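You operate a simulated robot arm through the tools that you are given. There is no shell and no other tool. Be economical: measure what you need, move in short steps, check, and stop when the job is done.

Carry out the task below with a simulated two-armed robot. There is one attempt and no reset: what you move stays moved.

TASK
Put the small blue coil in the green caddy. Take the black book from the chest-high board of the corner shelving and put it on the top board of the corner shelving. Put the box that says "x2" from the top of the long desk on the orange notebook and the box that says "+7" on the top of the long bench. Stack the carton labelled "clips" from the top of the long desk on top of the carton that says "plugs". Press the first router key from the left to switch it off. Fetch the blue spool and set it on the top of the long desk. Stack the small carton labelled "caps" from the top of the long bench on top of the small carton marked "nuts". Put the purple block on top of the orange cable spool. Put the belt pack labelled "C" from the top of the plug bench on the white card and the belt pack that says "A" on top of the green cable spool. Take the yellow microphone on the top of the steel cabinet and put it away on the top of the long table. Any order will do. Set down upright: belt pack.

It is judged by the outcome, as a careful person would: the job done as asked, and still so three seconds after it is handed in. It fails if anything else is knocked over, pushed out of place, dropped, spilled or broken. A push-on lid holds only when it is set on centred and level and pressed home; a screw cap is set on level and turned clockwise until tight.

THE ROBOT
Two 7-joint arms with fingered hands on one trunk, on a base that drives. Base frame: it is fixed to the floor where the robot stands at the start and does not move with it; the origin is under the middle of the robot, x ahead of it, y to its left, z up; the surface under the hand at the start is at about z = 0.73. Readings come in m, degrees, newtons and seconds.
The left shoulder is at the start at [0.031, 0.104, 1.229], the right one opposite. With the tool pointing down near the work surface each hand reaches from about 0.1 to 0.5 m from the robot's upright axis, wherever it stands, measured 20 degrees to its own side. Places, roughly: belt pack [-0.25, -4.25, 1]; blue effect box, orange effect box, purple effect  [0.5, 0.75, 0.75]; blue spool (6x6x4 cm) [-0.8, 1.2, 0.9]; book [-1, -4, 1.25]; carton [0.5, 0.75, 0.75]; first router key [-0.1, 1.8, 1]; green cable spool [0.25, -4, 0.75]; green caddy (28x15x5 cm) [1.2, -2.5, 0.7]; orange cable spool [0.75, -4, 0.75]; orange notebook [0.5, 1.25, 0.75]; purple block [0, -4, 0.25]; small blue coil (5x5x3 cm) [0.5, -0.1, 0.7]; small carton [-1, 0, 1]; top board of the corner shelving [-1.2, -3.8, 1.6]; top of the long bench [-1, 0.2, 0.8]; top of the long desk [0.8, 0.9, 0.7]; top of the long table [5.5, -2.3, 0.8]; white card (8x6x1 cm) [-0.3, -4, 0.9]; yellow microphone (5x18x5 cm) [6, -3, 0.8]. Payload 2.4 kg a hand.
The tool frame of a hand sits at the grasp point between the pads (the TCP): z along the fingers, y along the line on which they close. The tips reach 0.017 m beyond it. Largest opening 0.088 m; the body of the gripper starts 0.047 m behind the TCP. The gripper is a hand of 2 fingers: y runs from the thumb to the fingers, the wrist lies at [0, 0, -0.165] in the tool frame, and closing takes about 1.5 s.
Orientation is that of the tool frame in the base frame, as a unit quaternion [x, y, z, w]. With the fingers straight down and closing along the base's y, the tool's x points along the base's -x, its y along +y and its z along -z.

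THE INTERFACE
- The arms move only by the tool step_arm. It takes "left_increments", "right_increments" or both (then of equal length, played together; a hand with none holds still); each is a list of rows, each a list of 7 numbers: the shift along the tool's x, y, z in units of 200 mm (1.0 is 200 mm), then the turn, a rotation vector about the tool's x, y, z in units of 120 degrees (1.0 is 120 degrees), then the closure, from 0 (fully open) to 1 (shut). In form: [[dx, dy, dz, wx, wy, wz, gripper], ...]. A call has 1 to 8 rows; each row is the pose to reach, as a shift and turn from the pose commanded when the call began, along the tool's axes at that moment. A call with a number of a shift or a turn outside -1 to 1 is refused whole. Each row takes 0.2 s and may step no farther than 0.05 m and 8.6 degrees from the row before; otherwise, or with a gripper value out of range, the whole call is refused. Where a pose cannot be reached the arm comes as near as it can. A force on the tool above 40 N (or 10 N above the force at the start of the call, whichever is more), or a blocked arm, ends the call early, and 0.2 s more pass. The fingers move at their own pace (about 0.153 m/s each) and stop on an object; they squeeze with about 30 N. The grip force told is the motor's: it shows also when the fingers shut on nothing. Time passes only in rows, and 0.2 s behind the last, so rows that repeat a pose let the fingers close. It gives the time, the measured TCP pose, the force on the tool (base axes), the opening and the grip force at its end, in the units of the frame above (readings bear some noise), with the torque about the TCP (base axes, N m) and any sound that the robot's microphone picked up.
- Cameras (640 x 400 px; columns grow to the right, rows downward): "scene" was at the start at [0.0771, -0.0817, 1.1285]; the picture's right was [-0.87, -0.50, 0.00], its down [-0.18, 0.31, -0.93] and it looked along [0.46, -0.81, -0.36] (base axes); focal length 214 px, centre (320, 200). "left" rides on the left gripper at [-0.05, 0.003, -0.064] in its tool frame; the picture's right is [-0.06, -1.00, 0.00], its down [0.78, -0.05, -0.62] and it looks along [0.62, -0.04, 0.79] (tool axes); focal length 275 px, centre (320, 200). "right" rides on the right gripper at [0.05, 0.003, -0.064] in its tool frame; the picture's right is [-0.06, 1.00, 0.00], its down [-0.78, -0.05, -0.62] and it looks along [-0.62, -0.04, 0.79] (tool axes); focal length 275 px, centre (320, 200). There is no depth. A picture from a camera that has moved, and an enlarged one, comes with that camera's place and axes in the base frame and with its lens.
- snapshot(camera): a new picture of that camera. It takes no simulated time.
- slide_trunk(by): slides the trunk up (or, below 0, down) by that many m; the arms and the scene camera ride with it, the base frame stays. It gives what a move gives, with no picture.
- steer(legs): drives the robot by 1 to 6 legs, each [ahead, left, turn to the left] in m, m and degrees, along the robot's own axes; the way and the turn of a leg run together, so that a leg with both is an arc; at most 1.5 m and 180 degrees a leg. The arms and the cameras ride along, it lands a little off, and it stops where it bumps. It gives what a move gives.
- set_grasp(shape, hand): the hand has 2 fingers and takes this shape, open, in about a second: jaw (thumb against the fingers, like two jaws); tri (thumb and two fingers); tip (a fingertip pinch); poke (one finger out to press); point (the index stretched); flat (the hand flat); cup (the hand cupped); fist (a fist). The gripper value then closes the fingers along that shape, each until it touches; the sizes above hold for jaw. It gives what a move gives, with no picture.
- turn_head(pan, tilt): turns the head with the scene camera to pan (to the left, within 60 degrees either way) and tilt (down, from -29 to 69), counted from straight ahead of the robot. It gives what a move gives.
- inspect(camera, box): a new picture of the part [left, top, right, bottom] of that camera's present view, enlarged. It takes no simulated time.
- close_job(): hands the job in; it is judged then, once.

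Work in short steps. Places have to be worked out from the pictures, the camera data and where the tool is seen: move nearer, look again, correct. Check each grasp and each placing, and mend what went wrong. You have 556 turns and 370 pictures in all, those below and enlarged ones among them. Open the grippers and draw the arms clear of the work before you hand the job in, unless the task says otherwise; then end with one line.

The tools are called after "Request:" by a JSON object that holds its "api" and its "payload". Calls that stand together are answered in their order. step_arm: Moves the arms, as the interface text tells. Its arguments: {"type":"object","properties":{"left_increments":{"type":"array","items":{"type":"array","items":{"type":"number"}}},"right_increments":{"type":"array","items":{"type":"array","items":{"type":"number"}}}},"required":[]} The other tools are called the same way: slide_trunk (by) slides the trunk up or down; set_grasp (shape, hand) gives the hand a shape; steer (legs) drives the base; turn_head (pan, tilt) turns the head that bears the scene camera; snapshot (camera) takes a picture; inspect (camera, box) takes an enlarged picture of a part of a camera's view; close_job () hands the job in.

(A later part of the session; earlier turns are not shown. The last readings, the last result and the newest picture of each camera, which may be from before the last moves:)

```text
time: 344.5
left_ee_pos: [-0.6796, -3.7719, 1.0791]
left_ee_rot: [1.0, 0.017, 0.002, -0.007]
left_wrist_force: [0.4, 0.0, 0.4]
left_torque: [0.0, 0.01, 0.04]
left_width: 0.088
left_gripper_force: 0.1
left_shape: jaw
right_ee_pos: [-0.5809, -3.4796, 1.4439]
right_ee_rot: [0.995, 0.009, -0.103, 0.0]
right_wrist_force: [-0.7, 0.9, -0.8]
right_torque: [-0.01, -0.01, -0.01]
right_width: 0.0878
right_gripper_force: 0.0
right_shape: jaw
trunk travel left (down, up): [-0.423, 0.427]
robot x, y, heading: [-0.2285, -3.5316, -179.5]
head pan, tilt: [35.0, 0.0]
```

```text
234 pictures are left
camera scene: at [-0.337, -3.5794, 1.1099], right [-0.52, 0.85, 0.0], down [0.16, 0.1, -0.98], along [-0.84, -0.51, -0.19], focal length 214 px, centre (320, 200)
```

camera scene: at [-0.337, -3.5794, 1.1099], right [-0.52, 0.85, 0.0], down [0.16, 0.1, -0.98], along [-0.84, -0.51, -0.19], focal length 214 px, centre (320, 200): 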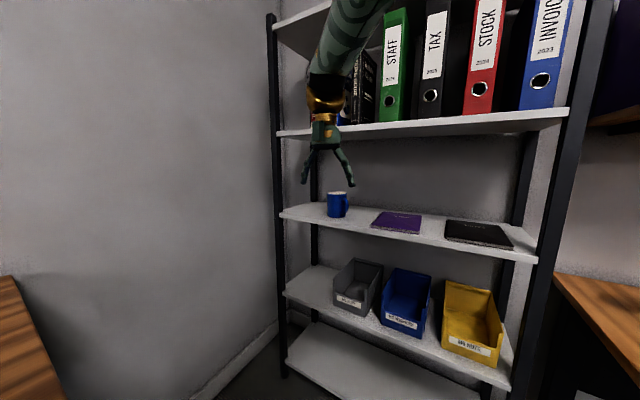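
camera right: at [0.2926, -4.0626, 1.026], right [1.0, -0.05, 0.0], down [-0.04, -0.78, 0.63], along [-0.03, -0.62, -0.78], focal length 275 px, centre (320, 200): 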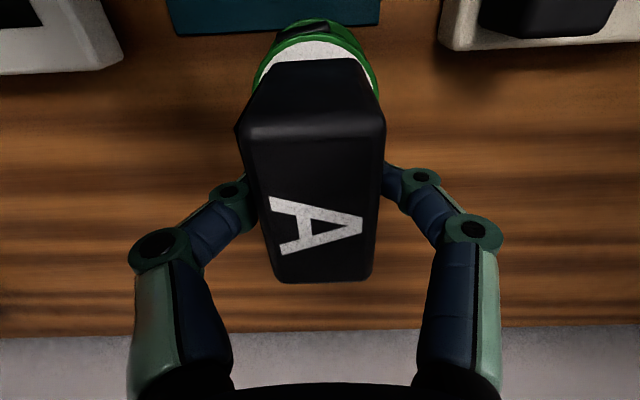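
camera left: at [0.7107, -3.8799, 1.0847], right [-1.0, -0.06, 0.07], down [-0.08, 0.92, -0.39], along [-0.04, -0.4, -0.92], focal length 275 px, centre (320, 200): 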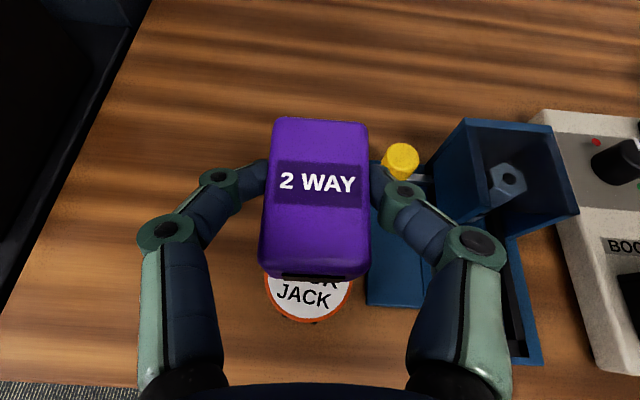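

A black book stands left of the STAFF binder. Lower the left arm out of the view and zoom.

Request:
{"api": "step_arm", "payload": {"left_increments": [[0.1, 0, 0.15, 0, 0, 0, 0], [0.2, 0, 0.3, 0, 0, 0, 0], [0.3, 0, 0.45, 0, 0, 0, 0], [0.4, 0, 0.6, 0, 0, 0, 0], [0.4, 0, 0.8, 0, 0, 0, 0], [0.4, 0, 1, 0, 0, 0, 0]]}}

Request:
{"api": "inspect", "payload": {"camera": "scene", "box": [260, 0, 420, 100]}}

Request:
{"api": "turn_head", "payload": {"pan": 35, "tilt": -20}}

Request:
{"api": "snapshot", "payload": {"camera": "scene"}}

```text
time: 345.9
left_ee_pos: [-0.5982, -3.7655, 0.8806]
left_ee_rot: [1.0, 0.017, 0.002, -0.007]
left_wrist_force: [1.3, 0.0, 1.0]
left_torque: [-0.02, -0.02, -0.03]
left_width: 0.0878
left_gripper_force: 0.0
left_shape: jaw
right_ee_pos: [-0.5799, -3.4786, 1.4437]
right_ee_rot: [0.995, 0.009, -0.103, 0.0]
right_wrist_force: [0.5, 0.2, 0.7]
right_torque: [-0.02, -0.02, 0.0]
right_width: 0.0879
right_gripper_force: 0.1
right_shape: jaw
trunk travel left (down, up): [-0.423, 0.427]
robot x, y, heading: [-0.2288, -3.5298, -179.4]
head pan, tilt: [35.0, 0.0]
```

```text
4.00 times, centred on (340, 50) of scene
camera zoom: at [-0.329, -3.5907, 1.1034], right [-0.64, 0.77, 0.0], down [0.2, 0.17, -0.97], along [-0.74, -0.62, -0.26], focal length 858 px, centre (240, 800)
```

zoom: 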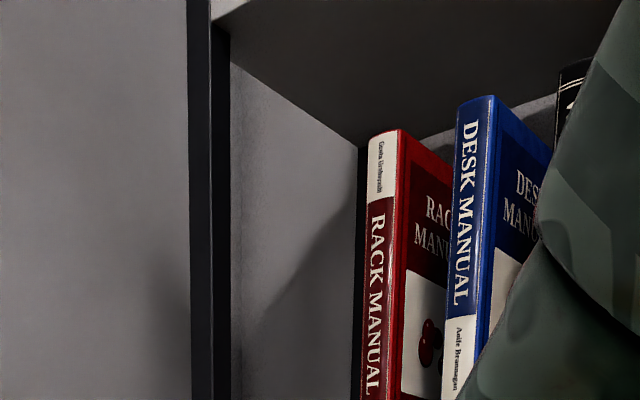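

```text
time: 346.8
left_ee_pos: [-0.5996, -3.7664, 0.8807]
left_ee_rot: [1.0, 0.017, 0.002, -0.007]
left_wrist_force: [0.6, 0.4, -0.5]
left_torque: [0.01, -0.02, -0.03]
left_width: 0.0879
left_gripper_force: 0.1
left_shape: jaw
right_ee_pos: [-0.5799, -3.4789, 1.4435]
right_ee_rot: [0.995, 0.01, -0.102, 0.001]
right_wrist_force: [0.1, 0.8, -0.6]
right_torque: [0.01, 0.0, -0.04]
right_width: 0.088
right_gripper_force: 0.0
right_shape: jaw
trunk travel left (down, up): [-0.423, 0.427]
robot x, y, heading: [-0.2317, -3.5297, -179.1]
head pan, tilt: [35.0, -20.0]
```

```text
232 pictures are left
camera scene: at [-0.329, -3.5905, 1.1018], right [-0.64, 0.77, 0.0], down [0.21, 0.18, -0.96], along [-0.74, -0.62, -0.27], focal length 214 px, centre (320, 200)
```

scene: 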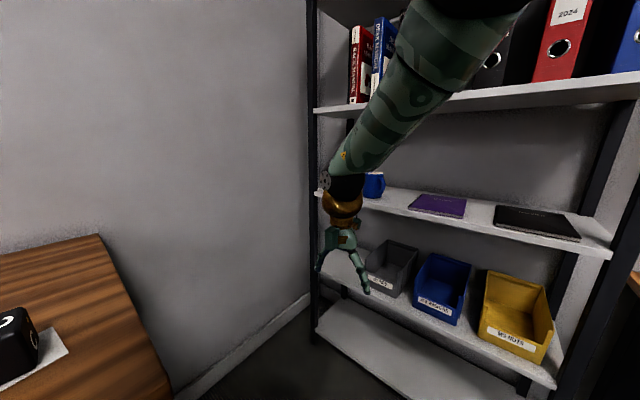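

The head is probably obstructed by the raised right arm. Lower the right arm and spread it to the right.

Request:
{"api": "step_arm", "payload": {"right_increments": [[0, -0.12, 0.16, 0, 0.03, 0, 0], [0, -0.24, 0.32, 0, 0.06, 0, 0], [0, -0.36, 0.48, 0, 0.098, 0, 0], [0, -0.48, 0.64, 0, 0.098, 0, 0], [0, -0.6, 0.8, 0, 0.098, 0, 0], [0, -0.7, 0.96, 0, 0.098, 0, 0]]}}

Request:
{"api": "turn_head", "payload": {"pan": 35, "tilt": -12}}

Request:
{"api": "snapshot", "payload": {"camera": "scene"}}

```text
time: 348.2
left_ee_pos: [-0.5982, -3.7675, 0.8821]
left_ee_rot: [1.0, 0.018, 0.002, -0.006]
left_wrist_force: [0.2, -0.3, 0.4]
left_torque: [-0.01, 0.0, -0.03]
left_width: 0.0879
left_gripper_force: 0.1
left_shape: jaw
right_ee_pos: [-0.6225, -3.3395, 1.2549]
right_ee_rot: [1.0, 0.008, -0.002, -0.001]
right_wrist_force: [-0.4, 0.5, -0.8]
right_torque: [0.0, -0.01, -0.01]
right_width: 0.088
right_gripper_force: 0.1
right_shape: jaw
trunk travel left (down, up): [-0.423, 0.427]
robot x, y, heading: [-0.2307, -3.5294, -179.5]
head pan, tilt: [35.0, -20.0]
```

```text
time: 348.9
left_ee_pos: [-0.5983, -3.7666, 0.8811]
left_ee_rot: [1.0, 0.017, 0.003, -0.007]
left_wrist_force: [0.0, 0.2, 0.0]
left_torque: [0.03, 0.01, -0.03]
left_width: 0.088
left_gripper_force: 0.1
left_shape: jaw
right_ee_pos: [-0.6227, -3.3401, 1.2558]
right_ee_rot: [1.0, 0.008, 0.0, -0.001]
right_wrist_force: [0.1, -0.9, -0.4]
right_torque: [0.01, -0.01, 0.03]
right_width: 0.0878
right_gripper_force: 0.0
right_shape: jaw
trunk travel left (down, up): [-0.423, 0.427]
robot x, y, heading: [-0.2317, -3.5274, -179.6]
head pan, tilt: [35.0, -12.0]
```

```text
231 pictures are left
camera scene: at [-0.3297, -3.5896, 1.1015], right [-0.63, 0.78, 0.0], down [0.22, 0.17, -0.96], along [-0.75, -0.61, -0.28], focal length 214 px, centre (320, 200)
```

scene: 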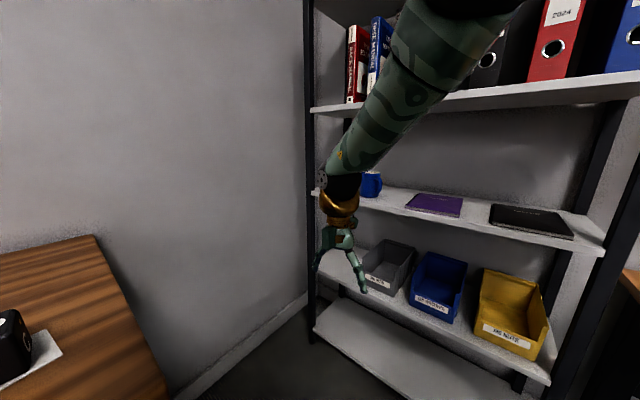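

The left arm is crowding the head. Move right 0.15, raise the trunk 0.3, and spread the left hand outward.

Request:
{"api": "steer", "payload": {"legs": [[0, -0.15, 0]]}}

Request:
{"api": "step_arm", "payload": {"left_increments": [[0, 0.2, 0, 0, 0, 0, 0], [0, 0.4, 0, 0, 0, 0, 0], [0, 0.6, 0, 0, 0, 0, 0], [-0.2, 0.6, 0, 0, 0, 0, 0]]}}

Request:
{"api": "slide_trunk", "payload": {"by": 0.3}}

Request:
{"api": "turn_head", "payload": {"pan": 25, "tilt": 5}}

Request:
{"api": "snapshot", "payload": {"camera": "scene"}}

```text
time: 350.2
left_ee_pos: [-0.5999, -3.6167, 0.882]
left_ee_rot: [1.0, 0.016, 0.003, -0.007]
left_wrist_force: [-0.7, -0.1, -0.2]
left_torque: [-0.02, -0.04, -0.05]
left_width: 0.0879
left_gripper_force: 0.1
left_shape: jaw
right_ee_pos: [-0.6243, -3.1896, 1.2559]
right_ee_rot: [1.0, 0.009, 0.0, 0.0]
right_wrist_force: [-0.5, -0.3, -0.5]
right_torque: [0.0, 0.0, -0.02]
right_width: 0.0879
right_gripper_force: 0.1
right_shape: jaw
trunk travel left (down, up): [-0.423, 0.427]
robot x, y, heading: [-0.2298, -3.3806, -179.7]
head pan, tilt: [35.0, -12.0]
```

```text
time: 351.2
left_ee_pos: [-0.6367, -3.7392, 0.8802]
left_ee_rot: [1.0, 0.016, 0.003, -0.008]
left_wrist_force: [0.2, 0.5, -0.3]
left_torque: [0.02, -0.02, -0.02]
left_width: 0.0878
left_gripper_force: 0.1
left_shape: jaw
right_ee_pos: [-0.6243, -3.1901, 1.2549]
right_ee_rot: [1.0, 0.008, 0.0, -0.001]
right_wrist_force: [0.1, 1.1, 0.2]
right_torque: [0.01, 0.0, 0.0]
right_width: 0.088
right_gripper_force: 0.1
right_shape: jaw
trunk travel left (down, up): [-0.423, 0.427]
robot x, y, heading: [-0.2321, -3.3786, -179.2]
head pan, tilt: [35.0, -12.0]
```

```text
time: 354.2
left_ee_pos: [-0.6358, -3.7388, 1.179]
left_ee_rot: [1.0, 0.017, 0.003, -0.006]
left_wrist_force: [0.4, 0.3, -0.4]
left_torque: [-0.03, 0.03, -0.01]
left_width: 0.0881
left_gripper_force: 0.1
left_shape: jaw
right_ee_pos: [-0.6232, -3.1918, 1.5565]
right_ee_rot: [1.0, 0.008, 0.0, -0.001]
right_wrist_force: [-0.2, 0.7, 0.0]
right_torque: [-0.01, 0.01, -0.01]
right_width: 0.0879
right_gripper_force: 0.0
right_shape: jaw
trunk travel left (down, up): [-0.723, 0.127]
robot x, y, heading: [-0.2309, -3.3747, -179.7]
head pan, tilt: [35.0, -12.0]
```

```text
time: 355.0
left_ee_pos: [-0.635, -3.7379, 1.1789]
left_ee_rot: [1.0, 0.016, 0.003, -0.007]
left_wrist_force: [0.3, 0.4, -0.5]
left_torque: [0.0, 0.02, -0.01]
left_width: 0.0879
left_gripper_force: 0.0
left_shape: jaw
right_ee_pos: [-0.6232, -3.1909, 1.5565]
right_ee_rot: [1.0, 0.009, -0.002, -0.001]
right_wrist_force: [0.2, 0.3, -0.5]
right_torque: [0.0, -0.02, 0.03]
right_width: 0.088
right_gripper_force: 0.1
right_shape: jaw
trunk travel left (down, up): [-0.723, 0.127]
robot x, y, heading: [-0.2318, -3.3781, -179.6]
head pan, tilt: [25.0, 5.0]
```

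```text
230 pictures are left
camera scene: at [-0.3006, -3.4632, 1.4081], right [-0.87, 0.49, 0.0], down [0.11, 0.19, -0.98], along [-0.47, -0.85, -0.22], focal length 214 px, centre (320, 200)
```

scene: 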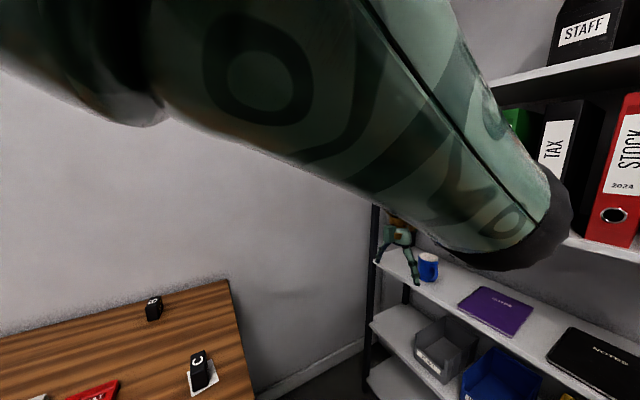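

The head is being pushed by an arm; lower the right hand to a relaxed pose.

Request:
{"api": "step_arm", "payload": {"right_increments": [[0, 0, 0.24, 0, 0, 0, 0], [0, 0, 0.48, 0, 0, 0, 0], [0, 0, 0.72, 0, 0, 0, 0], [0, 0, 0.96, 0, 0, 0, 0]]}}

Request:
{"api": "step_arm", "payload": {"right_increments": [[0, -0.1, 0.2, 0, 0, 0, 0], [0, -0.2, 0.4, 0, 0, 0, 0], [0, -0.3, 0.6, 0, 0, 0, 0]]}}

Request:
{"api": "turn_head", "payload": {"pan": 20, "tilt": 0}}

Request:
{"api": "snapshot", "payload": {"camera": "scene"}}

```text
time: 356.0
left_ee_pos: [-0.6359, -3.7381, 1.1799]
left_ee_rot: [1.0, 0.017, 0.003, -0.007]
left_wrist_force: [-0.5, -0.2, 0.3]
left_torque: [0.02, -0.02, 0.02]
left_width: 0.088
left_gripper_force: 0.1
left_shape: jaw
right_ee_pos: [-0.6226, -3.1894, 1.3633]
right_ee_rot: [1.0, 0.008, -0.001, -0.001]
right_wrist_force: [0.3, 0.6, -0.7]
right_torque: [0.02, 0.0, 0.02]
right_width: 0.0879
right_gripper_force: 0.1
right_shape: jaw
trunk travel left (down, up): [-0.723, 0.127]
robot x, y, heading: [-0.2317, -3.3789, -179.5]
head pan, tilt: [25.0, 5.0]
```

```text
time: 356.8
left_ee_pos: [-0.6361, -3.7384, 1.1796]
left_ee_rot: [1.0, 0.017, 0.002, -0.006]
left_wrist_force: [0.4, 0.1, 0.2]
left_torque: [-0.02, -0.02, -0.01]
left_width: 0.088
left_gripper_force: 0.1
left_shape: jaw
right_ee_pos: [-0.6252, -3.1306, 1.2447]
right_ee_rot: [1.0, 0.009, 0.0, 0.0]
right_wrist_force: [-0.4, -0.1, 0.0]
right_torque: [0.01, 0.01, 0.0]
right_width: 0.0876
right_gripper_force: 0.1
right_shape: jaw
trunk travel left (down, up): [-0.723, 0.127]
robot x, y, heading: [-0.2313, -3.379, -179.7]
head pan, tilt: [25.0, 5.0]
```

```text
time: 357.5
left_ee_pos: [-0.6364, -3.7383, 1.1793]
left_ee_rot: [1.0, 0.016, 0.002, -0.008]
left_wrist_force: [-0.2, 0.9, -0.5]
left_torque: [0.01, 0.02, 0.01]
left_width: 0.0879
left_gripper_force: 0.1
left_shape: jaw
right_ee_pos: [-0.6262, -3.1311, 1.2455]
right_ee_rot: [1.0, 0.009, 0.0, -0.001]
right_wrist_force: [-0.4, 0.1, -0.3]
right_torque: [-0.01, 0.0, -0.01]
right_width: 0.0879
right_gripper_force: 0.0
right_shape: jaw
trunk travel left (down, up): [-0.723, 0.127]
robot x, y, heading: [-0.2285, -3.3839, -179.2]
head pan, tilt: [20.0, 0.0]
```

```text
229 pictures are left
camera scene: at [-0.3022, -3.4623, 1.4078], right [-0.86, 0.5, 0.0], down [0.11, 0.19, -0.97], along [-0.49, -0.84, -0.22], focal length 214 px, centre (320, 200)
```

scene: 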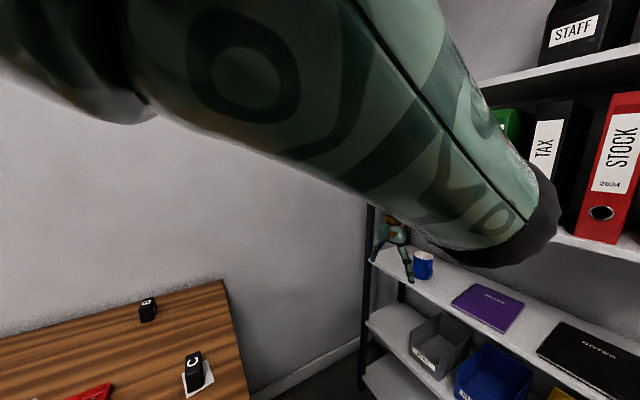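

The left elbow crosses before the head. Move to open space and drop the left hand low to unfold the arm.

Request:
{"api": "steer", "payload": {"legs": [[-0.1, -0.2, 0]]}}

Request:
{"api": "step_arm", "payload": {"left_increments": [[0, 0.05, 0.24, 0, 0, 0, 0], [0, 0.1, 0.48, 0, 0, 0, 0], [0.1, 0.15, 0.7, 0, 0, 0, 0], [0.2, 0.2, 0.9, 0, 0, 0, 0], [0.4, 0.2, 1, 0, 0, 0, 0], [0.6, 0.2, 1, 0, 0, 0, 0]]}}

Request:
{"api": "snapshot", "payload": {"camera": "scene"}}

```text
time: 359.2
left_ee_pos: [-0.5374, -3.5362, 1.1804]
left_ee_rot: [1.0, 0.016, 0.002, -0.006]
left_wrist_force: [0.6, -0.6, -0.9]
left_torque: [0.02, -0.01, -0.02]
left_width: 0.0878
left_gripper_force: 0.0
left_shape: jaw
right_ee_pos: [-0.5245, -2.9285, 1.2448]
right_ee_rot: [1.0, 0.007, 0.0, 0.0]
right_wrist_force: [0.0, -0.1, 0.3]
right_torque: [0.02, 0.0, 0.01]
right_width: 0.088
right_gripper_force: 0.0
right_shape: jaw
trunk travel left (down, up): [-0.723, 0.127]
robot x, y, heading: [-0.1316, -3.1779, -179.6]
head pan, tilt: [20.0, 0.0]
```

```text
time: 360.6
left_ee_pos: [-0.4137, -3.5705, 0.9793]
left_ee_rot: [1.0, 0.016, 0.002, -0.006]
left_wrist_force: [-0.3, -0.3, -0.4]
left_torque: [0.01, -0.02, -0.01]
left_width: 0.0882
left_gripper_force: 0.1
left_shape: jaw
left hand out of reach, approached as far as the arm can: row 4
right_ee_pos: [-0.5237, -2.9279, 1.2464]
right_ee_rot: [1.0, 0.007, 0.0, 0.0]
right_wrist_force: [0.9, 0.7, -0.3]
right_torque: [-0.04, 0.02, -0.02]
right_width: 0.0877
right_gripper_force: 0.1
right_shape: jaw
trunk travel left (down, up): [-0.723, 0.127]
robot x, y, heading: [-0.13, -3.1808, -179.7]
head pan, tilt: [20.0, 0.0]
```

```text
228 pictures are left
camera scene: at [-0.1927, -3.2652, 1.4095], right [-0.91, 0.41, 0.0], down [0.08, 0.19, -0.98], along [-0.4, -0.89, -0.21], focal length 214 px, centre (320, 200)
```

scene: 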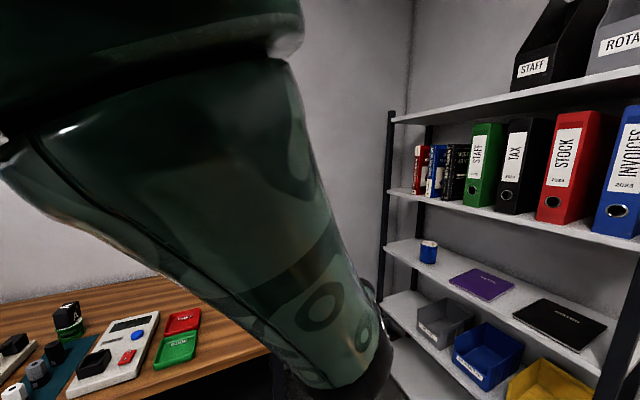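

The shelf is visible now. Zoom on the books.

Request:
{"api": "inspect", "payload": {"camera": "scene", "box": [380, 110, 520, 198]}}

```text
4.55 times, centred on (450, 154) of scene
camera zoom: at [-0.1927, -3.2652, 1.4095], right [-0.91, 0.41, 0.0], down [0.08, 0.19, -0.98], along [-0.4, -0.89, -0.21], focal length 975 px, centre (-271, 409)
```

zoom: 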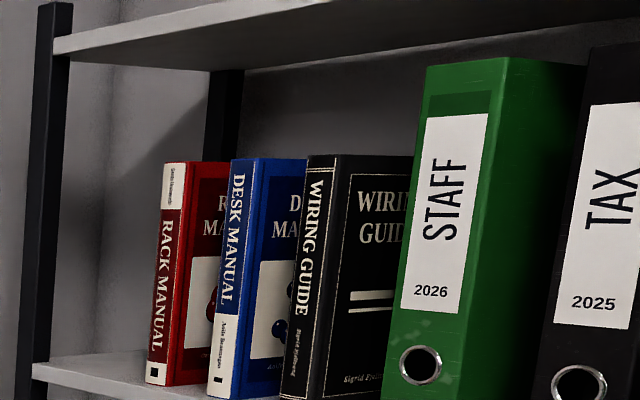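

The black WIRING GUIDE stands at ≈(−1.06,−3.88), bottom z≈1.23, top board ≈1.58 with free room above it. First try to swing the left elbow off the head by yawing the left hand.

Request:
{"api": "step_arm", "payload": {"left_increments": [[0, 0.1, 0, 0, 0, 0.07, 0], [0, 0.2, 0, 0, 0, 0.14, 0], [0, 0.3, 0, 0, 0, 0.21, 0], [0, 0.3, 0, 0, 0, 0.28, 0], [0, 0.3, 0, 0, 0, 0.35, 0], [0, 0.3, 0, 0, 0, 0.42, 0], [0, 0.3, 0, 0, 0, 0.49, 0], [0, 0.3, 0, 0, 0, 0.56, 0]]}}

Request:
{"api": "snapshot", "payload": {"camera": "scene"}}

```text
time: 362.4
left_ee_pos: [-0.4138, -3.6314, 0.9788]
left_ee_rot: [0.841, -0.541, -0.002, -0.007]
left_wrist_force: [0.3, -0.2, 0.0]
left_torque: [-0.01, 0.04, 0.02]
left_width: 0.0879
left_gripper_force: 0.0
left_shape: jaw
right_ee_pos: [-0.5249, -2.9289, 1.2448]
right_ee_rot: [1.0, 0.008, 0.001, 0.0]
right_wrist_force: [0.3, 0.1, 0.2]
right_torque: [-0.03, -0.02, 0.01]
right_width: 0.0879
right_gripper_force: 0.0
right_shape: jaw
trunk travel left (down, up): [-0.723, 0.127]
robot x, y, heading: [-0.1341, -3.1742, -179.7]
head pan, tilt: [20.0, 0.0]
```

```text
226 pictures are left
camera scene: at [-0.1997, -3.2627, 1.4085], right [-0.88, 0.47, 0.0], down [0.1, 0.19, -0.98], along [-0.46, -0.86, -0.22], focal length 214 px, centre (320, 200)
```

scene: 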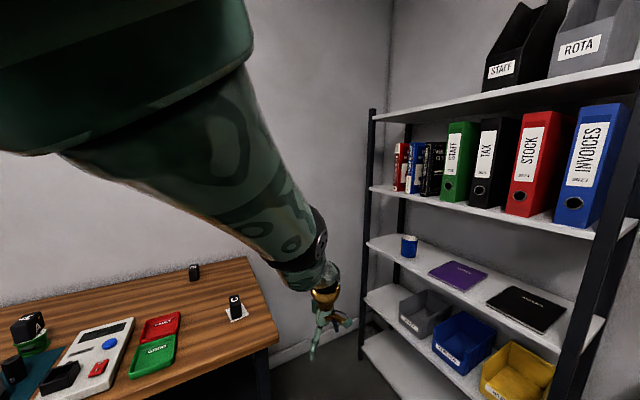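

Test whether the head is free in another direction.

Request:
{"api": "turn_head", "payload": {"pan": -30, "tilt": 30}}

Request:
{"api": "inspect", "payload": {"camera": "scene", "box": [0, 0, 640, 400]}}

```text
time: 363.6
left_ee_pos: [-0.4124, -3.6304, 0.9785]
left_ee_rot: [0.842, -0.54, -0.002, -0.007]
left_wrist_force: [0.1, 0.2, 0.6]
left_torque: [-0.02, -0.03, 0.02]
left_width: 0.0878
left_gripper_force: 0.1
left_shape: jaw
right_ee_pos: [-0.5253, -2.9298, 1.2442]
right_ee_rot: [1.0, 0.008, 0.0, 0.001]
right_wrist_force: [-0.4, 0.5, -0.4]
right_torque: [0.03, -0.02, -0.03]
right_width: 0.0879
right_gripper_force: 0.1
right_shape: jaw
trunk travel left (down, up): [-0.723, 0.127]
robot x, y, heading: [-0.1313, -3.1829, -179.5]
head pan, tilt: [-30.0, 30.0]
```

```text
1.00 times, centred on (320, 200) of scene (not enlarged: the box is as wide or as high as the picture)
camera zoom: at [-0.2345, -3.1355, 1.3802], right [0.49, 0.87, 0.0], down [0.43, -0.25, -0.87], along [-0.75, 0.43, -0.5], focal length 214 px, centre (320, 200)
```

zoom: 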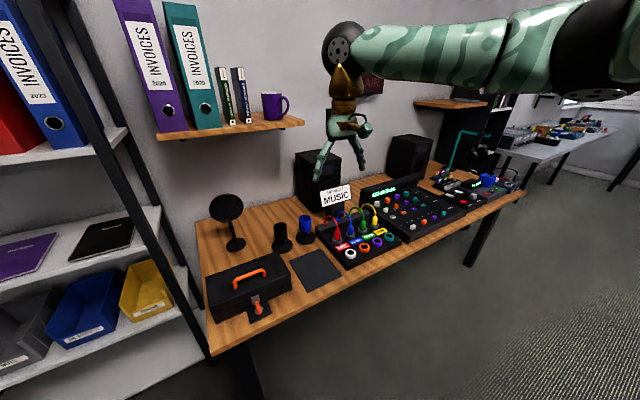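

Head is free to the right. Try pan 25 / tilt 10 again.

Request:
{"api": "turn_head", "payload": {"pan": 28, "tilt": 10}}

Request:
{"api": "snapshot", "payload": {"camera": "scene"}}

```text
time: 364.9
left_ee_pos: [-0.4121, -3.6314, 0.9788]
left_ee_rot: [0.842, -0.539, -0.002, -0.007]
left_wrist_force: [-0.1, 0.7, -0.6]
left_torque: [0.01, -0.02, 0.04]
left_width: 0.0876
left_gripper_force: 0.0
left_shape: jaw
right_ee_pos: [-0.5249, -2.9304, 1.2448]
right_ee_rot: [1.0, 0.008, 0.0, 0.0]
right_wrist_force: [-0.3, -0.5, 0.1]
right_torque: [-0.01, 0.03, -0.03]
right_width: 0.0881
right_gripper_force: 0.1
right_shape: jaw
trunk travel left (down, up): [-0.723, 0.127]
robot x, y, heading: [-0.1313, -3.1809, -179.7]
head pan, tilt: [28.0, 10.0]
```

```text
224 pictures are left
camera scene: at [-0.2376, -3.2245, 1.4125], right [-0.47, 0.88, 0.0], down [0.15, 0.08, -0.98], along [-0.87, -0.47, -0.17], focal length 214 px, centre (320, 200)
```

scene: 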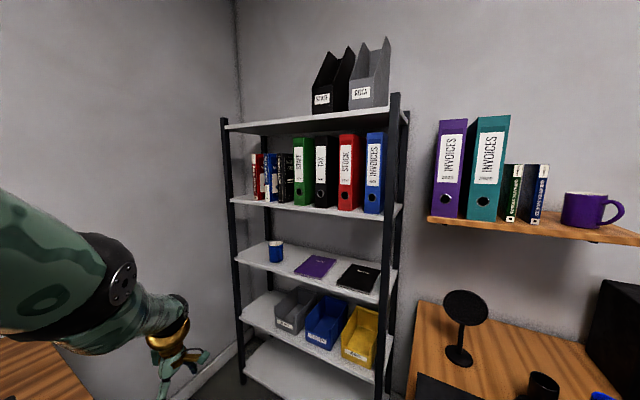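

Good overview. Zoom on the books and the top board.

Request:
{"api": "inspect", "payload": {"camera": "scene", "box": [215, 85, 335, 210]}}

```text
3.20 times, centred on (275, 148) of scene
camera zoom: at [-0.2376, -3.2245, 1.4125], right [-0.47, 0.88, 0.0], down [0.15, 0.08, -0.98], along [-0.87, -0.47, -0.17], focal length 686 px, centre (464, 368)
```

zoom: 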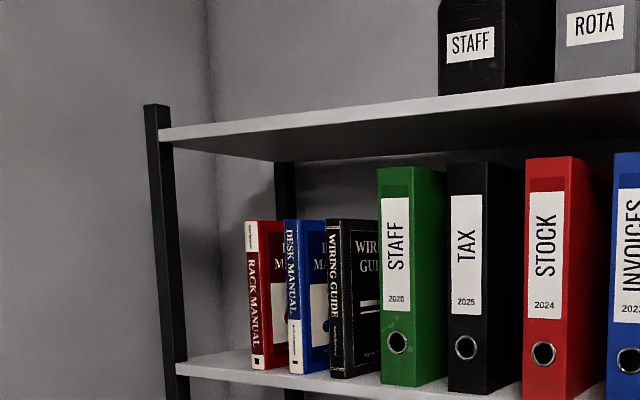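

Book: spine at x≈−1.045, y −3.888…−3.862, z 1.225–1.455, with finger room both sides. Pitch the right hand forward to horizontal in free space first.

Request:
{"api": "step_arm", "payload": {"right_increments": [[0, 0.05, -0.06, 0, -0.07, 0, 0], [0, 0.1, -0.12, 0, -0.14, 0, 0], [0, 0.15, -0.18, 0, -0.21, 0, 0], [0, 0.2, -0.24, 0, -0.28, 0, 0], [0, 0.25, -0.3, 0, -0.35, 0, 0], [0, 0.3, -0.36, 0, -0.42, 0, 0], [0, 0.35, -0.42, 0, -0.49, 0, 0], [0, 0.4, -0.48, 0, -0.56, 0, 0]]}}

Request:
{"api": "step_arm", "payload": {"right_increments": [[0, 0, 0, 0, -0.07, 0, 0], [0, 0, 0, 0, -0.14, 0, 0], [0, 0, 0, 0, -0.18, 0, 0]]}}

```text
time: 366.6
left_ee_pos: [-0.4128, -3.6301, 0.9795]
left_ee_rot: [0.841, -0.541, -0.001, -0.006]
left_wrist_force: [0.2, 0.5, 0.6]
left_torque: [0.02, 0.01, -0.01]
left_width: 0.0879
left_gripper_force: 0.1
left_shape: jaw
right_ee_pos: [-0.5228, -3.0104, 1.3416]
right_ee_rot: [0.833, 0.006, -0.554, 0.004]
right_wrist_force: [-0.4, 1.4, 0.1]
right_torque: [-0.02, -0.02, -0.02]
right_width: 0.0878
right_gripper_force: 0.1
right_shape: jaw
trunk travel left (down, up): [-0.723, 0.127]
robot x, y, heading: [-0.1293, -3.1781, -179.9]
head pan, tilt: [28.0, 10.0]
```

```text
time: 367.4
left_ee_pos: [-0.4133, -3.6319, 0.9792]
left_ee_rot: [0.841, -0.541, -0.002, -0.006]
left_wrist_force: [-0.6, -0.4, 0.8]
left_torque: [0.01, -0.03, 0.01]
left_width: 0.088
left_gripper_force: 0.1
left_shape: jaw
right_ee_pos: [-0.5236, -3.0091, 1.3421]
right_ee_rot: [0.714, 0.007, -0.7, 0.006]
right_wrist_force: [0.7, 0.0, -0.2]
right_torque: [0.0, 0.02, 0.0]
right_width: 0.0881
right_gripper_force: 0.0
right_shape: jaw
trunk travel left (down, up): [-0.723, 0.127]
robot x, y, heading: [-0.1357, -3.1793, -179.7]
head pan, tilt: [28.0, 10.0]
```

Hand horizontal. Retract it 10 cm, then drive to (−0.55,−3.62) and turn to heading ≈205°.

Request:
{"api": "step_arm", "payload": {"right_increments": [[0, 0, -0.2, 0, 0, 0, 0], [0, 0, -0.4, 0, 0, 0, 0], [0, 0, -0.55, 0, 0, 0, 0]]}}

Request:
{"api": "steer", "payload": {"legs": [[0.2, 0.44, 0], [0.2, 0, 24]]}}

Request:
{"api": "turn_head", "payload": {"pan": 0, "tilt": 10}}

Request:
{"api": "snapshot", "payload": {"camera": "scene"}}

Request:
{"api": "snapshot", "payload": {"camera": "right"}}

```text
time: 368.2
left_ee_pos: [-0.413, -3.6298, 0.9793]
left_ee_rot: [0.841, -0.54, -0.002, -0.006]
left_wrist_force: [-0.2, 0.1, 0.0]
left_torque: [0.03, 0.01, -0.01]
left_width: 0.0881
left_gripper_force: 0.2
left_shape: jaw
right_ee_pos: [-0.4316, -3.0048, 1.31]
right_ee_rot: [0.713, 0.006, -0.701, 0.005]
right_wrist_force: [0.2, -0.5, 0.5]
right_torque: [0.0, 0.01, 0.0]
right_width: 0.0878
right_gripper_force: 0.0
right_shape: jaw
right hand out of reach, approached as far as the arm can: row 2, 3
trunk travel left (down, up): [-0.723, 0.127]
robot x, y, heading: [-0.132, -3.1845, -179.8]
head pan, tilt: [28.0, 10.0]
```

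```text
time: 372.3
left_ee_pos: [-0.5978, -4.1886, 0.9783]
left_ee_rot: [0.935, -0.354, -0.003, -0.006]
left_wrist_force: [0.1, -0.3, -0.7]
left_torque: [-0.02, -0.01, 0.01]
left_width: 0.0879
left_gripper_force: 0.0
left_shape: jaw
right_ee_pos: [-0.87, -3.6245, 1.3106]
right_ee_rot: [0.697, 0.152, -0.685, 0.149]
right_wrist_force: [-0.1, 0.0, 0.4]
right_torque: [0.01, -0.01, 0.01]
right_width: 0.0879
right_gripper_force: 0.0
right_shape: jaw
trunk travel left (down, up): [-0.723, 0.127]
robot x, y, heading: [-0.5245, -3.6586, -155.8]
head pan, tilt: [28.0, 10.0]
```

```text
time: 373.3
left_ee_pos: [-0.5982, -4.1868, 0.9798]
left_ee_rot: [0.935, -0.355, -0.003, -0.006]
left_wrist_force: [-0.5, 0.5, 0.3]
left_torque: [-0.02, 0.05, 0.04]
left_width: 0.0879
left_gripper_force: 0.1
left_shape: jaw
right_ee_pos: [-0.8687, -3.6249, 1.3113]
right_ee_rot: [0.697, 0.153, -0.685, 0.149]
right_wrist_force: [0.2, 0.0, 0.3]
right_torque: [0.01, 0.04, 0.01]
right_width: 0.0881
right_gripper_force: 0.0
right_shape: jaw
trunk travel left (down, up): [-0.723, 0.127]
robot x, y, heading: [-0.5236, -3.6622, -155.8]
head pan, tilt: [0.0, 10.0]
```

```text
222 pictures are left
camera scene: at [-0.6293, -3.7109, 1.4125], right [-0.41, 0.91, 0.0], down [0.16, 0.07, -0.98], along [-0.9, -0.4, -0.17], focal length 214 px, centre (320, 200)
```

scene: 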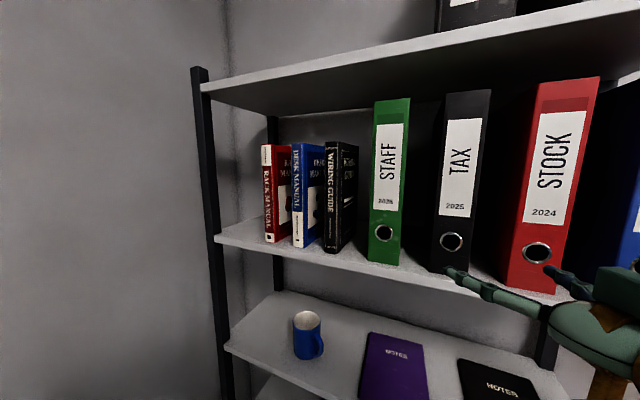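

```text
221 pictures are left
camera right: at [-0.809, -3.6002, 1.2631], right [0.42, -0.91, 0.06], down [0.53, 0.3, 0.8], along [-0.74, -0.3, 0.6], focal length 275 px, centre (320, 200)
```

right: 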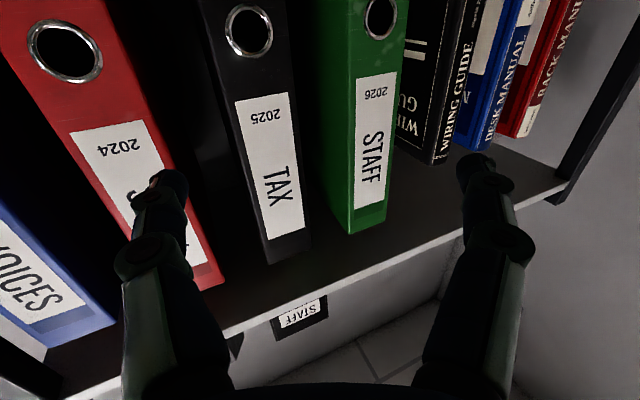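

Book spine centre y≈−3.866, gaps 5 cm left and 6 cm right. Move to pre-grasp in front of the spine while yawing the hand to point along −x.

Request:
{"api": "step_arm", "payload": {"right_increments": [[-0.03, 0.146, 0.16, 0.034, 0, 0, 0], [-0.06, 0.292, 0.32, 0.068, 0, 0, 0], [-0.1, 0.438, 0.48, 0.102, 0, 0, 0], [-0.13, 0.584, 0.64, 0.136, 0, 0, 0], [-0.16, 0.73, 0.8, 0.17, 0, 0, 0], [-0.195, 0.876, 0.96, 0.206, 0, 0, 0]]}}

Request:
{"api": "snapshot", "payload": {"camera": "right"}}

Request:
{"api": "snapshot", "payload": {"camera": "scene"}}

```text
time: 374.7
left_ee_pos: [-0.5976, -4.1878, 0.9782]
left_ee_rot: [0.935, -0.354, -0.003, -0.007]
left_wrist_force: [0.8, -0.7, 0.2]
left_torque: [0.0, 0.0, -0.06]
left_width: 0.0879
left_gripper_force: 0.0
left_shape: jaw
right_ee_pos: [-0.9721, -3.866, 1.3457]
right_ee_rot: [0.713, 0.004, -0.702, -0.005]
right_wrist_force: [0.2, -0.3, 0.6]
right_torque: [0.01, 0.0, 0.04]
right_width: 0.088
right_gripper_force: 0.0
right_shape: jaw
trunk travel left (down, up): [-0.723, 0.127]
robot x, y, heading: [-0.522, -3.6613, -155.7]
head pan, tilt: [0.0, 10.0]
```

```text
220 pictures are left
camera right: at [-0.9079, -3.868, 1.2966], right [0.0, -1.0, 0.05], down [0.61, 0.04, 0.79], along [-0.79, 0.03, 0.61], focal length 275 px, centre (320, 200)
```

right: 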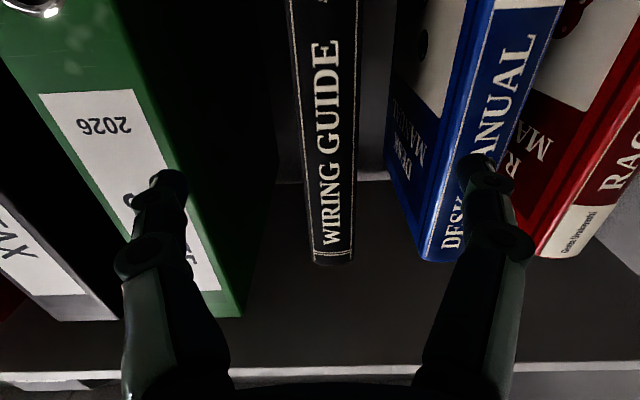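

```text
219 pictures are left
camera scene: at [-0.6297, -3.7118, 1.4124], right [-0.41, 0.91, 0.0], down [0.16, 0.07, -0.98], along [-0.9, -0.4, -0.17], focal length 214 px, centre (320, 200)
```

scene: 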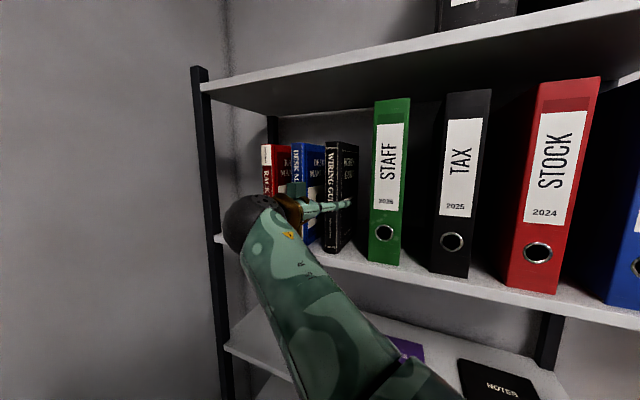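

Alignment good. Narrow the opening to ~6.5 cm and advance 11 cm.

Request:
{"api": "step_arm", "payload": {"right_increments": [[0, 0, 0, 0, 0, 0, 0.26], [0, 0, 0.1, 0, 0, 0, 0.26], [0, 0, 0.25, 0, 0, 0, 0.26], [0, 0, 0.4, 0, 0, 0, 0.26], [0, 0, 0.5, 0, 0, 0, 0.26], [0, 0, 0.55, 0, 0, 0, 0.26]]}}

Request:
{"api": "snapshot", "payload": {"camera": "right"}}

```text
time: 376.1
left_ee_pos: [-0.597, -4.1886, 0.9776]
left_ee_rot: [0.935, -0.354, -0.003, -0.005]
left_wrist_force: [1.0, -0.8, -0.8]
left_torque: [0.03, 0.0, 0.01]
left_width: 0.0877
left_gripper_force: 0.0
left_shape: jaw
right_ee_pos: [-1.0802, -3.8657, 1.3442]
right_ee_rot: [0.713, 0.003, -0.701, -0.003]
right_wrist_force: [1.0, -0.6, -0.2]
right_torque: [0.01, 0.04, -0.03]
right_width: 0.0652
right_gripper_force: 0.1
right_shape: jaw
trunk travel left (down, up): [-0.723, 0.127]
robot x, y, heading: [-0.5285, -3.6612, -155.7]
head pan, tilt: [0.0, 10.0]
```

```text
218 pictures are left
camera right: at [-1.0157, -3.8681, 1.296], right [0.0, -1.0, 0.05], down [0.61, 0.04, 0.79], along [-0.8, 0.03, 0.6], focal length 275 px, centre (320, 200)
```

right: 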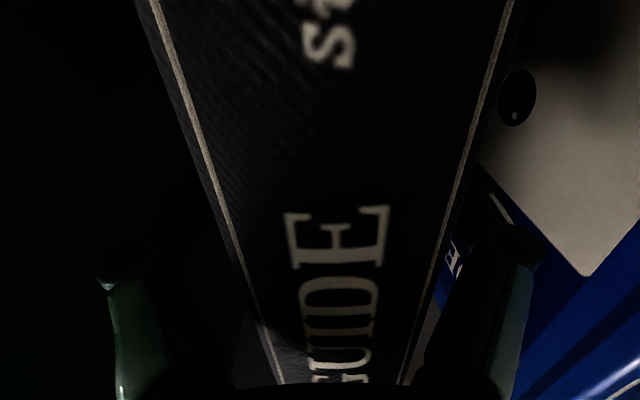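

Close on the book (a little deeper first).

Request:
{"api": "step_arm", "payload": {"right_increments": [[0, 0, 0.03, 0, 0, 0, 0.26], [0, 0, 0.03, 0, 0, 0, 0.6], [0, 0, 0.03, 0, 0, 0, 1], [0, 0, 0.03, 0, 0, 0, 1], [0, 0, 0.03, 0, 0, 0, 1]]}}

```text
time: 377.3
left_ee_pos: [-0.5977, -4.1876, 0.979]
left_ee_rot: [0.935, -0.354, -0.003, -0.007]
left_wrist_force: [0.2, 0.0, 0.5]
left_torque: [0.06, 0.02, -0.03]
left_width: 0.088
left_gripper_force: 0.0
left_shape: jaw
right_ee_pos: [-1.0869, -3.8645, 1.3441]
right_ee_rot: [0.713, 0.004, -0.701, -0.003]
right_wrist_force: [-0.4, -0.6, -0.4]
right_torque: [-0.06, -0.03, -0.1]
right_width: 0.0265
right_gripper_force: 29.5
right_shape: jaw
trunk travel left (down, up): [-0.723, 0.127]
robot x, y, heading: [-0.528, -3.6595, -156.1]
head pan, tilt: [0.0, 10.0]
```

Gripped (2.65 cm). Lift 1 cm and pull it out 14 cm with the arm.

Request:
{"api": "step_arm", "payload": {"right_increments": [[-0.03, 0, 0, 0, 0, 0, 1], [-0.06, 0, 0, 0, 0, 0, 1], [-0.06, 0, -0.1, 0, 0, 0, 1], [-0.06, 0, -0.25, 0, 0, 0, 1], [-0.06, 0, -0.4, 0, 0, 0, 1], [-0.06, 0, -0.55, 0, 0, 0, 1], [-0.06, 0, -0.7, 0, 0, 0, 1]]}}

Request:
{"api": "snapshot", "payload": {"camera": "scene"}}

```text
time: 378.9
left_ee_pos: [-0.5985, -4.1868, 0.9792]
left_ee_rot: [0.935, -0.354, -0.003, -0.006]
left_wrist_force: [0.2, 0.5, 0.9]
left_torque: [-0.03, -0.01, 0.0]
left_width: 0.0879
left_gripper_force: 0.0
left_shape: jaw
right_ee_pos: [-0.9598, -3.8597, 1.3739]
right_ee_rot: [-0.697, 0.004, 0.717, 0.009]
right_wrist_force: [0.2, 0.0, -7.8]
right_torque: [0.04, -0.27, -0.03]
right_width: 0.0266
right_gripper_force: 30.2
right_shape: jaw
trunk travel left (down, up): [-0.723, 0.127]
robot x, y, heading: [-0.5216, -3.6629, -155.8]
head pan, tilt: [0.0, 10.0]
```

```text
217 pictures are left
camera scene: at [-0.6298, -3.711, 1.4124], right [-0.41, 0.91, 0.0], down [0.16, 0.07, -0.98], along [-0.9, -0.4, -0.17], focal length 214 px, centre (320, 200)
```

scene: 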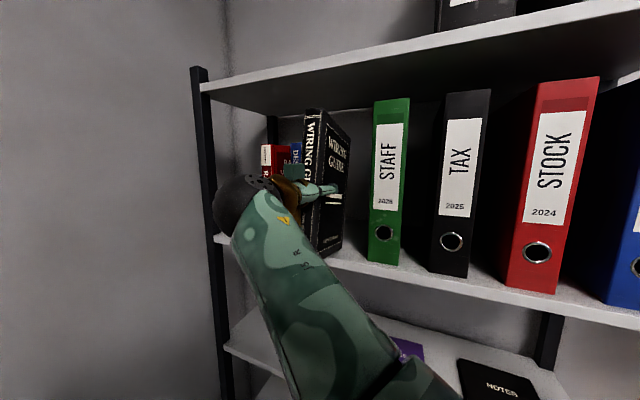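

Book held upright (≈0.75 kg). Back straight off; by the time y shifts it will be clear of the binders.

Request:
{"api": "steer", "payload": {"legs": [[-0.13, 0, 0]]}}

Request:
{"api": "snapshot", "payload": {"camera": "scene"}}

```text
time: 380.2
left_ee_pos: [-0.4798, -4.1331, 0.9791]
left_ee_rot: [0.935, -0.355, -0.003, -0.006]
left_wrist_force: [-0.3, -0.9, -0.1]
left_torque: [0.0, -0.02, -0.02]
left_width: 0.0879
left_gripper_force: 0.0
left_shape: jaw
right_ee_pos: [-0.8388, -3.8011, 1.3649]
right_ee_rot: [-0.701, -0.001, 0.713, 0.014]
right_wrist_force: [0.3, 0.6, -7.9]
right_torque: [0.05, -0.25, 0.01]
right_width: 0.0267
right_gripper_force: 29.8
right_shape: jaw
trunk travel left (down, up): [-0.723, 0.127]
robot x, y, heading: [-0.403, -3.6072, -155.6]
head pan, tilt: [0.0, 10.0]
```

```text
216 pictures are left
camera scene: at [-0.5088, -3.6569, 1.4126], right [-0.41, 0.91, 0.0], down [0.16, 0.07, -0.98], along [-0.9, -0.4, -0.17], focal length 214 px, centre (320, 200)
```

scene: 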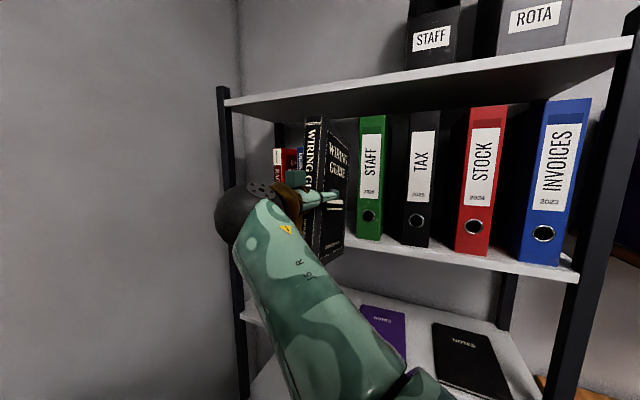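

Back off another 12 cm so the book clears the boards, then raise.

Request:
{"api": "steer", "payload": {"legs": [[-0.12, 0, 0]]}}

Request:
{"api": "slide_trunk", "payload": {"by": 0.125}}

Request:
{"api": "step_arm", "payload": {"right_increments": [[-0.2, 0, 0, 0, 0, 0, 1], [-0.4, 0, 0, 0, 0, 0, 1], [-0.6, 0, 0, 0, 0, 0, 1], [-0.8, 0, 0, 0, 0, 0, 1], [-1, 0, 0, 0, 0, 0, 1]]}}

Request:
{"api": "snapshot", "payload": {"camera": "scene"}}

```text
time: 381.4
left_ee_pos: [-0.368, -4.0846, 0.9788]
left_ee_rot: [0.935, -0.355, -0.004, -0.006]
left_wrist_force: [0.8, 0.2, 0.0]
left_torque: [-0.03, 0.01, -0.02]
left_width: 0.0878
left_gripper_force: 0.0
left_shape: jaw
right_ee_pos: [-0.7296, -3.75, 1.3645]
right_ee_rot: [-0.698, -0.003, 0.716, 0.019]
right_wrist_force: [0.7, -0.5, -8.1]
right_torque: [0.0, -0.28, -0.02]
right_width: 0.0268
right_gripper_force: 30.0
right_shape: jaw
trunk travel left (down, up): [-0.723, 0.127]
robot x, y, heading: [-0.2931, -3.5566, -156.2]
head pan, tilt: [0.0, 10.0]
```

```text
time: 382.9
left_ee_pos: [-0.3695, -4.0837, 1.104]
left_ee_rot: [0.935, -0.356, -0.004, -0.006]
left_wrist_force: [1.1, 0.1, -0.9]
left_torque: [0.03, 0.01, 0.01]
left_width: 0.0877
left_gripper_force: 0.1
left_shape: jaw
right_ee_pos: [-0.7415, -3.7407, 1.4884]
right_ee_rot: [-0.689, -0.006, 0.724, 0.037]
right_wrist_force: [-0.6, 0.1, -8.3]
right_torque: [-0.02, -0.25, -0.01]
right_width: 0.0266
right_gripper_force: 29.9
right_shape: jaw
trunk travel left (down, up): [-0.848, 0.002]
robot x, y, heading: [-0.2916, -3.5621, -156.1]
head pan, tilt: [0.0, 10.0]
```

```text
time: 384.1
left_ee_pos: [-0.3686, -4.0843, 1.104]
left_ee_rot: [0.935, -0.354, -0.004, -0.006]
left_wrist_force: [0.2, -0.4, -0.4]
left_torque: [0.01, -0.04, 0.02]
left_width: 0.0878
left_gripper_force: 0.0
left_shape: jaw
right_ee_pos: [-0.728, -3.7571, 1.6891]
right_ee_rot: [-0.699, -0.002, 0.715, 0.019]
right_wrist_force: [0.1, -0.1, -8.1]
right_torque: [0.0, -0.2, 0.0]
right_width: 0.0266
right_gripper_force: 29.8
right_shape: jaw
trunk travel left (down, up): [-0.848, 0.002]
robot x, y, heading: [-0.2911, -3.5568, -155.8]
head pan, tilt: [0.0, 10.0]
```

```text
215 pictures are left
camera scene: at [-0.3973, -3.6129, 1.5418], right [-0.46, 0.89, 0.0], down [0.11, 0.06, -0.99], along [-0.88, -0.46, -0.13], focal length 214 px, centre (320, 200)
```

scene: 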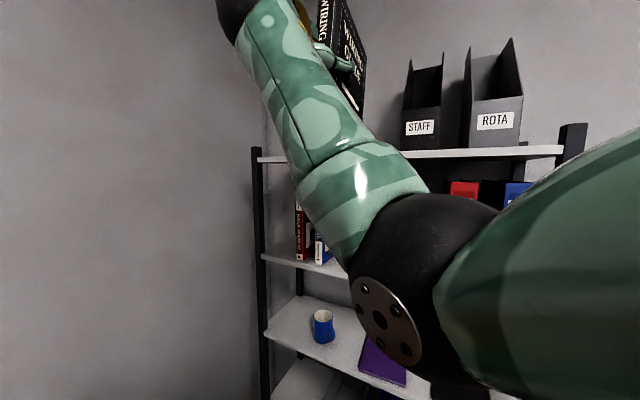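

Level the book orientation slightly and raise 6 cm so its bottom (≈1.63) clears the top board (≈1.59).

Request:
{"api": "step_arm", "payload": {"right_increments": [[-0.15, 0, 0, -0.006, 0.01, 0.005, 1], [-0.3, 0, 0, -0.012, 0.019, 0.009, 1], [-0.3, 0, 0, -0.012, 0.019, 0.009, 1]]}}

Request:
{"api": "turn_head", "payload": {"pan": 10, "tilt": -5}}

Request:
{"api": "snapshot", "payload": {"camera": "scene"}}

```text
time: 384.9
left_ee_pos: [-0.3686, -4.0859, 1.1041]
left_ee_rot: [0.935, -0.355, -0.003, -0.006]
left_wrist_force: [-0.3, 0.3, -0.3]
left_torque: [0.01, 0.02, 0.01]
left_width: 0.0879
left_gripper_force: 0.1
left_shape: jaw
right_ee_pos: [-0.7256, -3.7602, 1.7488]
right_ee_rot: [0.713, 0.005, -0.701, -0.003]
right_wrist_force: [-0.4, -0.6, -7.9]
right_torque: [0.01, -0.23, -0.01]
right_width: 0.0266
right_gripper_force: 29.4
right_shape: jaw
trunk travel left (down, up): [-0.848, 0.002]
robot x, y, heading: [-0.2896, -3.5593, -155.9]
head pan, tilt: [0.0, 10.0]
```

```text
time: 385.7
left_ee_pos: [-0.3689, -4.0845, 1.1032]
left_ee_rot: [0.935, -0.355, -0.004, -0.007]
left_wrist_force: [-0.2, -0.3, 0.6]
left_torque: [0.03, -0.02, -0.03]
left_width: 0.0878
left_gripper_force: 0.0
left_shape: jaw
right_ee_pos: [-0.7263, -3.7599, 1.7489]
right_ee_rot: [0.713, 0.005, -0.701, -0.003]
right_wrist_force: [-1.0, -1.1, -8.1]
right_torque: [-0.03, -0.23, -0.01]
right_width: 0.0266
right_gripper_force: 30.0
right_shape: jaw
trunk travel left (down, up): [-0.848, 0.002]
robot x, y, heading: [-0.2924, -3.5608, -156.0]
head pan, tilt: [10.0, -5.0]
```

```text
214 pictures are left
camera scene: at [-0.3877, -3.6192, 1.5613], right [-0.56, 0.83, 0.0], down [-0.07, -0.05, -1.0], along [-0.83, -0.56, 0.09], focal length 214 px, centre (320, 200)
```

scene: 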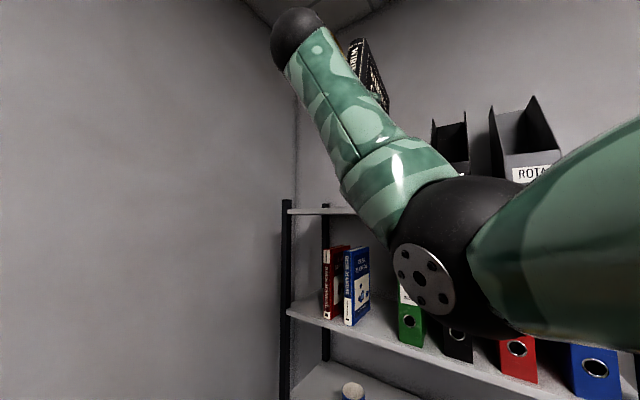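

Drive 24 cm ahead toward the shelf with the book above the top board.

Request:
{"api": "steer", "payload": {"legs": [[0.13, 0, 0]]}}

Request:
{"api": "snapshot", "payload": {"camera": "scene"}}

Request:
{"api": "snapshot", "payload": {"camera": "right"}}

```text
time: 387.0
left_ee_pos: [-0.4875, -4.1369, 1.1043]
left_ee_rot: [0.934, -0.356, -0.003, -0.006]
left_wrist_force: [0.5, -0.4, -0.3]
left_torque: [0.01, -0.05, 0.0]
left_width: 0.0879
left_gripper_force: 0.1
left_shape: jaw
right_ee_pos: [-0.8443, -3.8116, 1.7488]
right_ee_rot: [0.713, 0.004, -0.701, -0.004]
right_wrist_force: [-0.5, 0.3, -7.8]
right_torque: [-0.01, -0.24, 0.01]
right_width: 0.0266
right_gripper_force: 30.3
right_shape: jaw
trunk travel left (down, up): [-0.848, 0.002]
robot x, y, heading: [-0.4054, -3.6119, -156.2]
head pan, tilt: [10.0, -5.0]
```

```text
213 pictures are left
camera scene: at [-0.506, -3.6718, 1.5613], right [-0.56, 0.83, 0.0], down [-0.07, -0.05, -1.0], along [-0.83, -0.56, 0.09], focal length 214 px, centre (320, 200)
```

scene: 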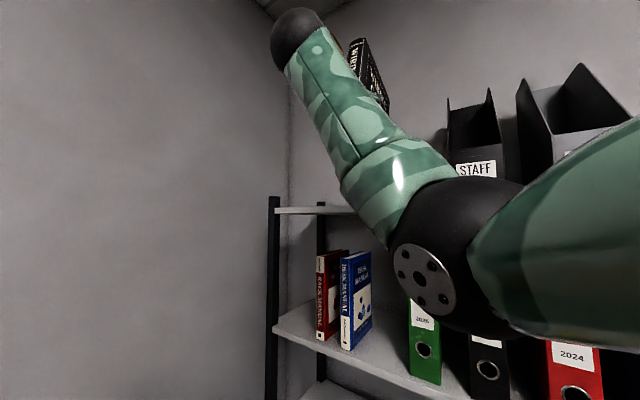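

```text
212 pictures are left
camera right: at [-0.7803, -3.8143, 1.7008], right [0.0, -1.0, 0.05], down [0.61, 0.04, 0.79], along [-0.8, 0.03, 0.6], focal length 275 px, centre (320, 200)
```

right: 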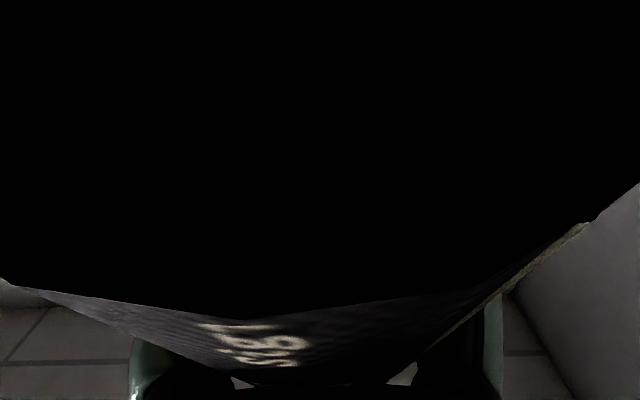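

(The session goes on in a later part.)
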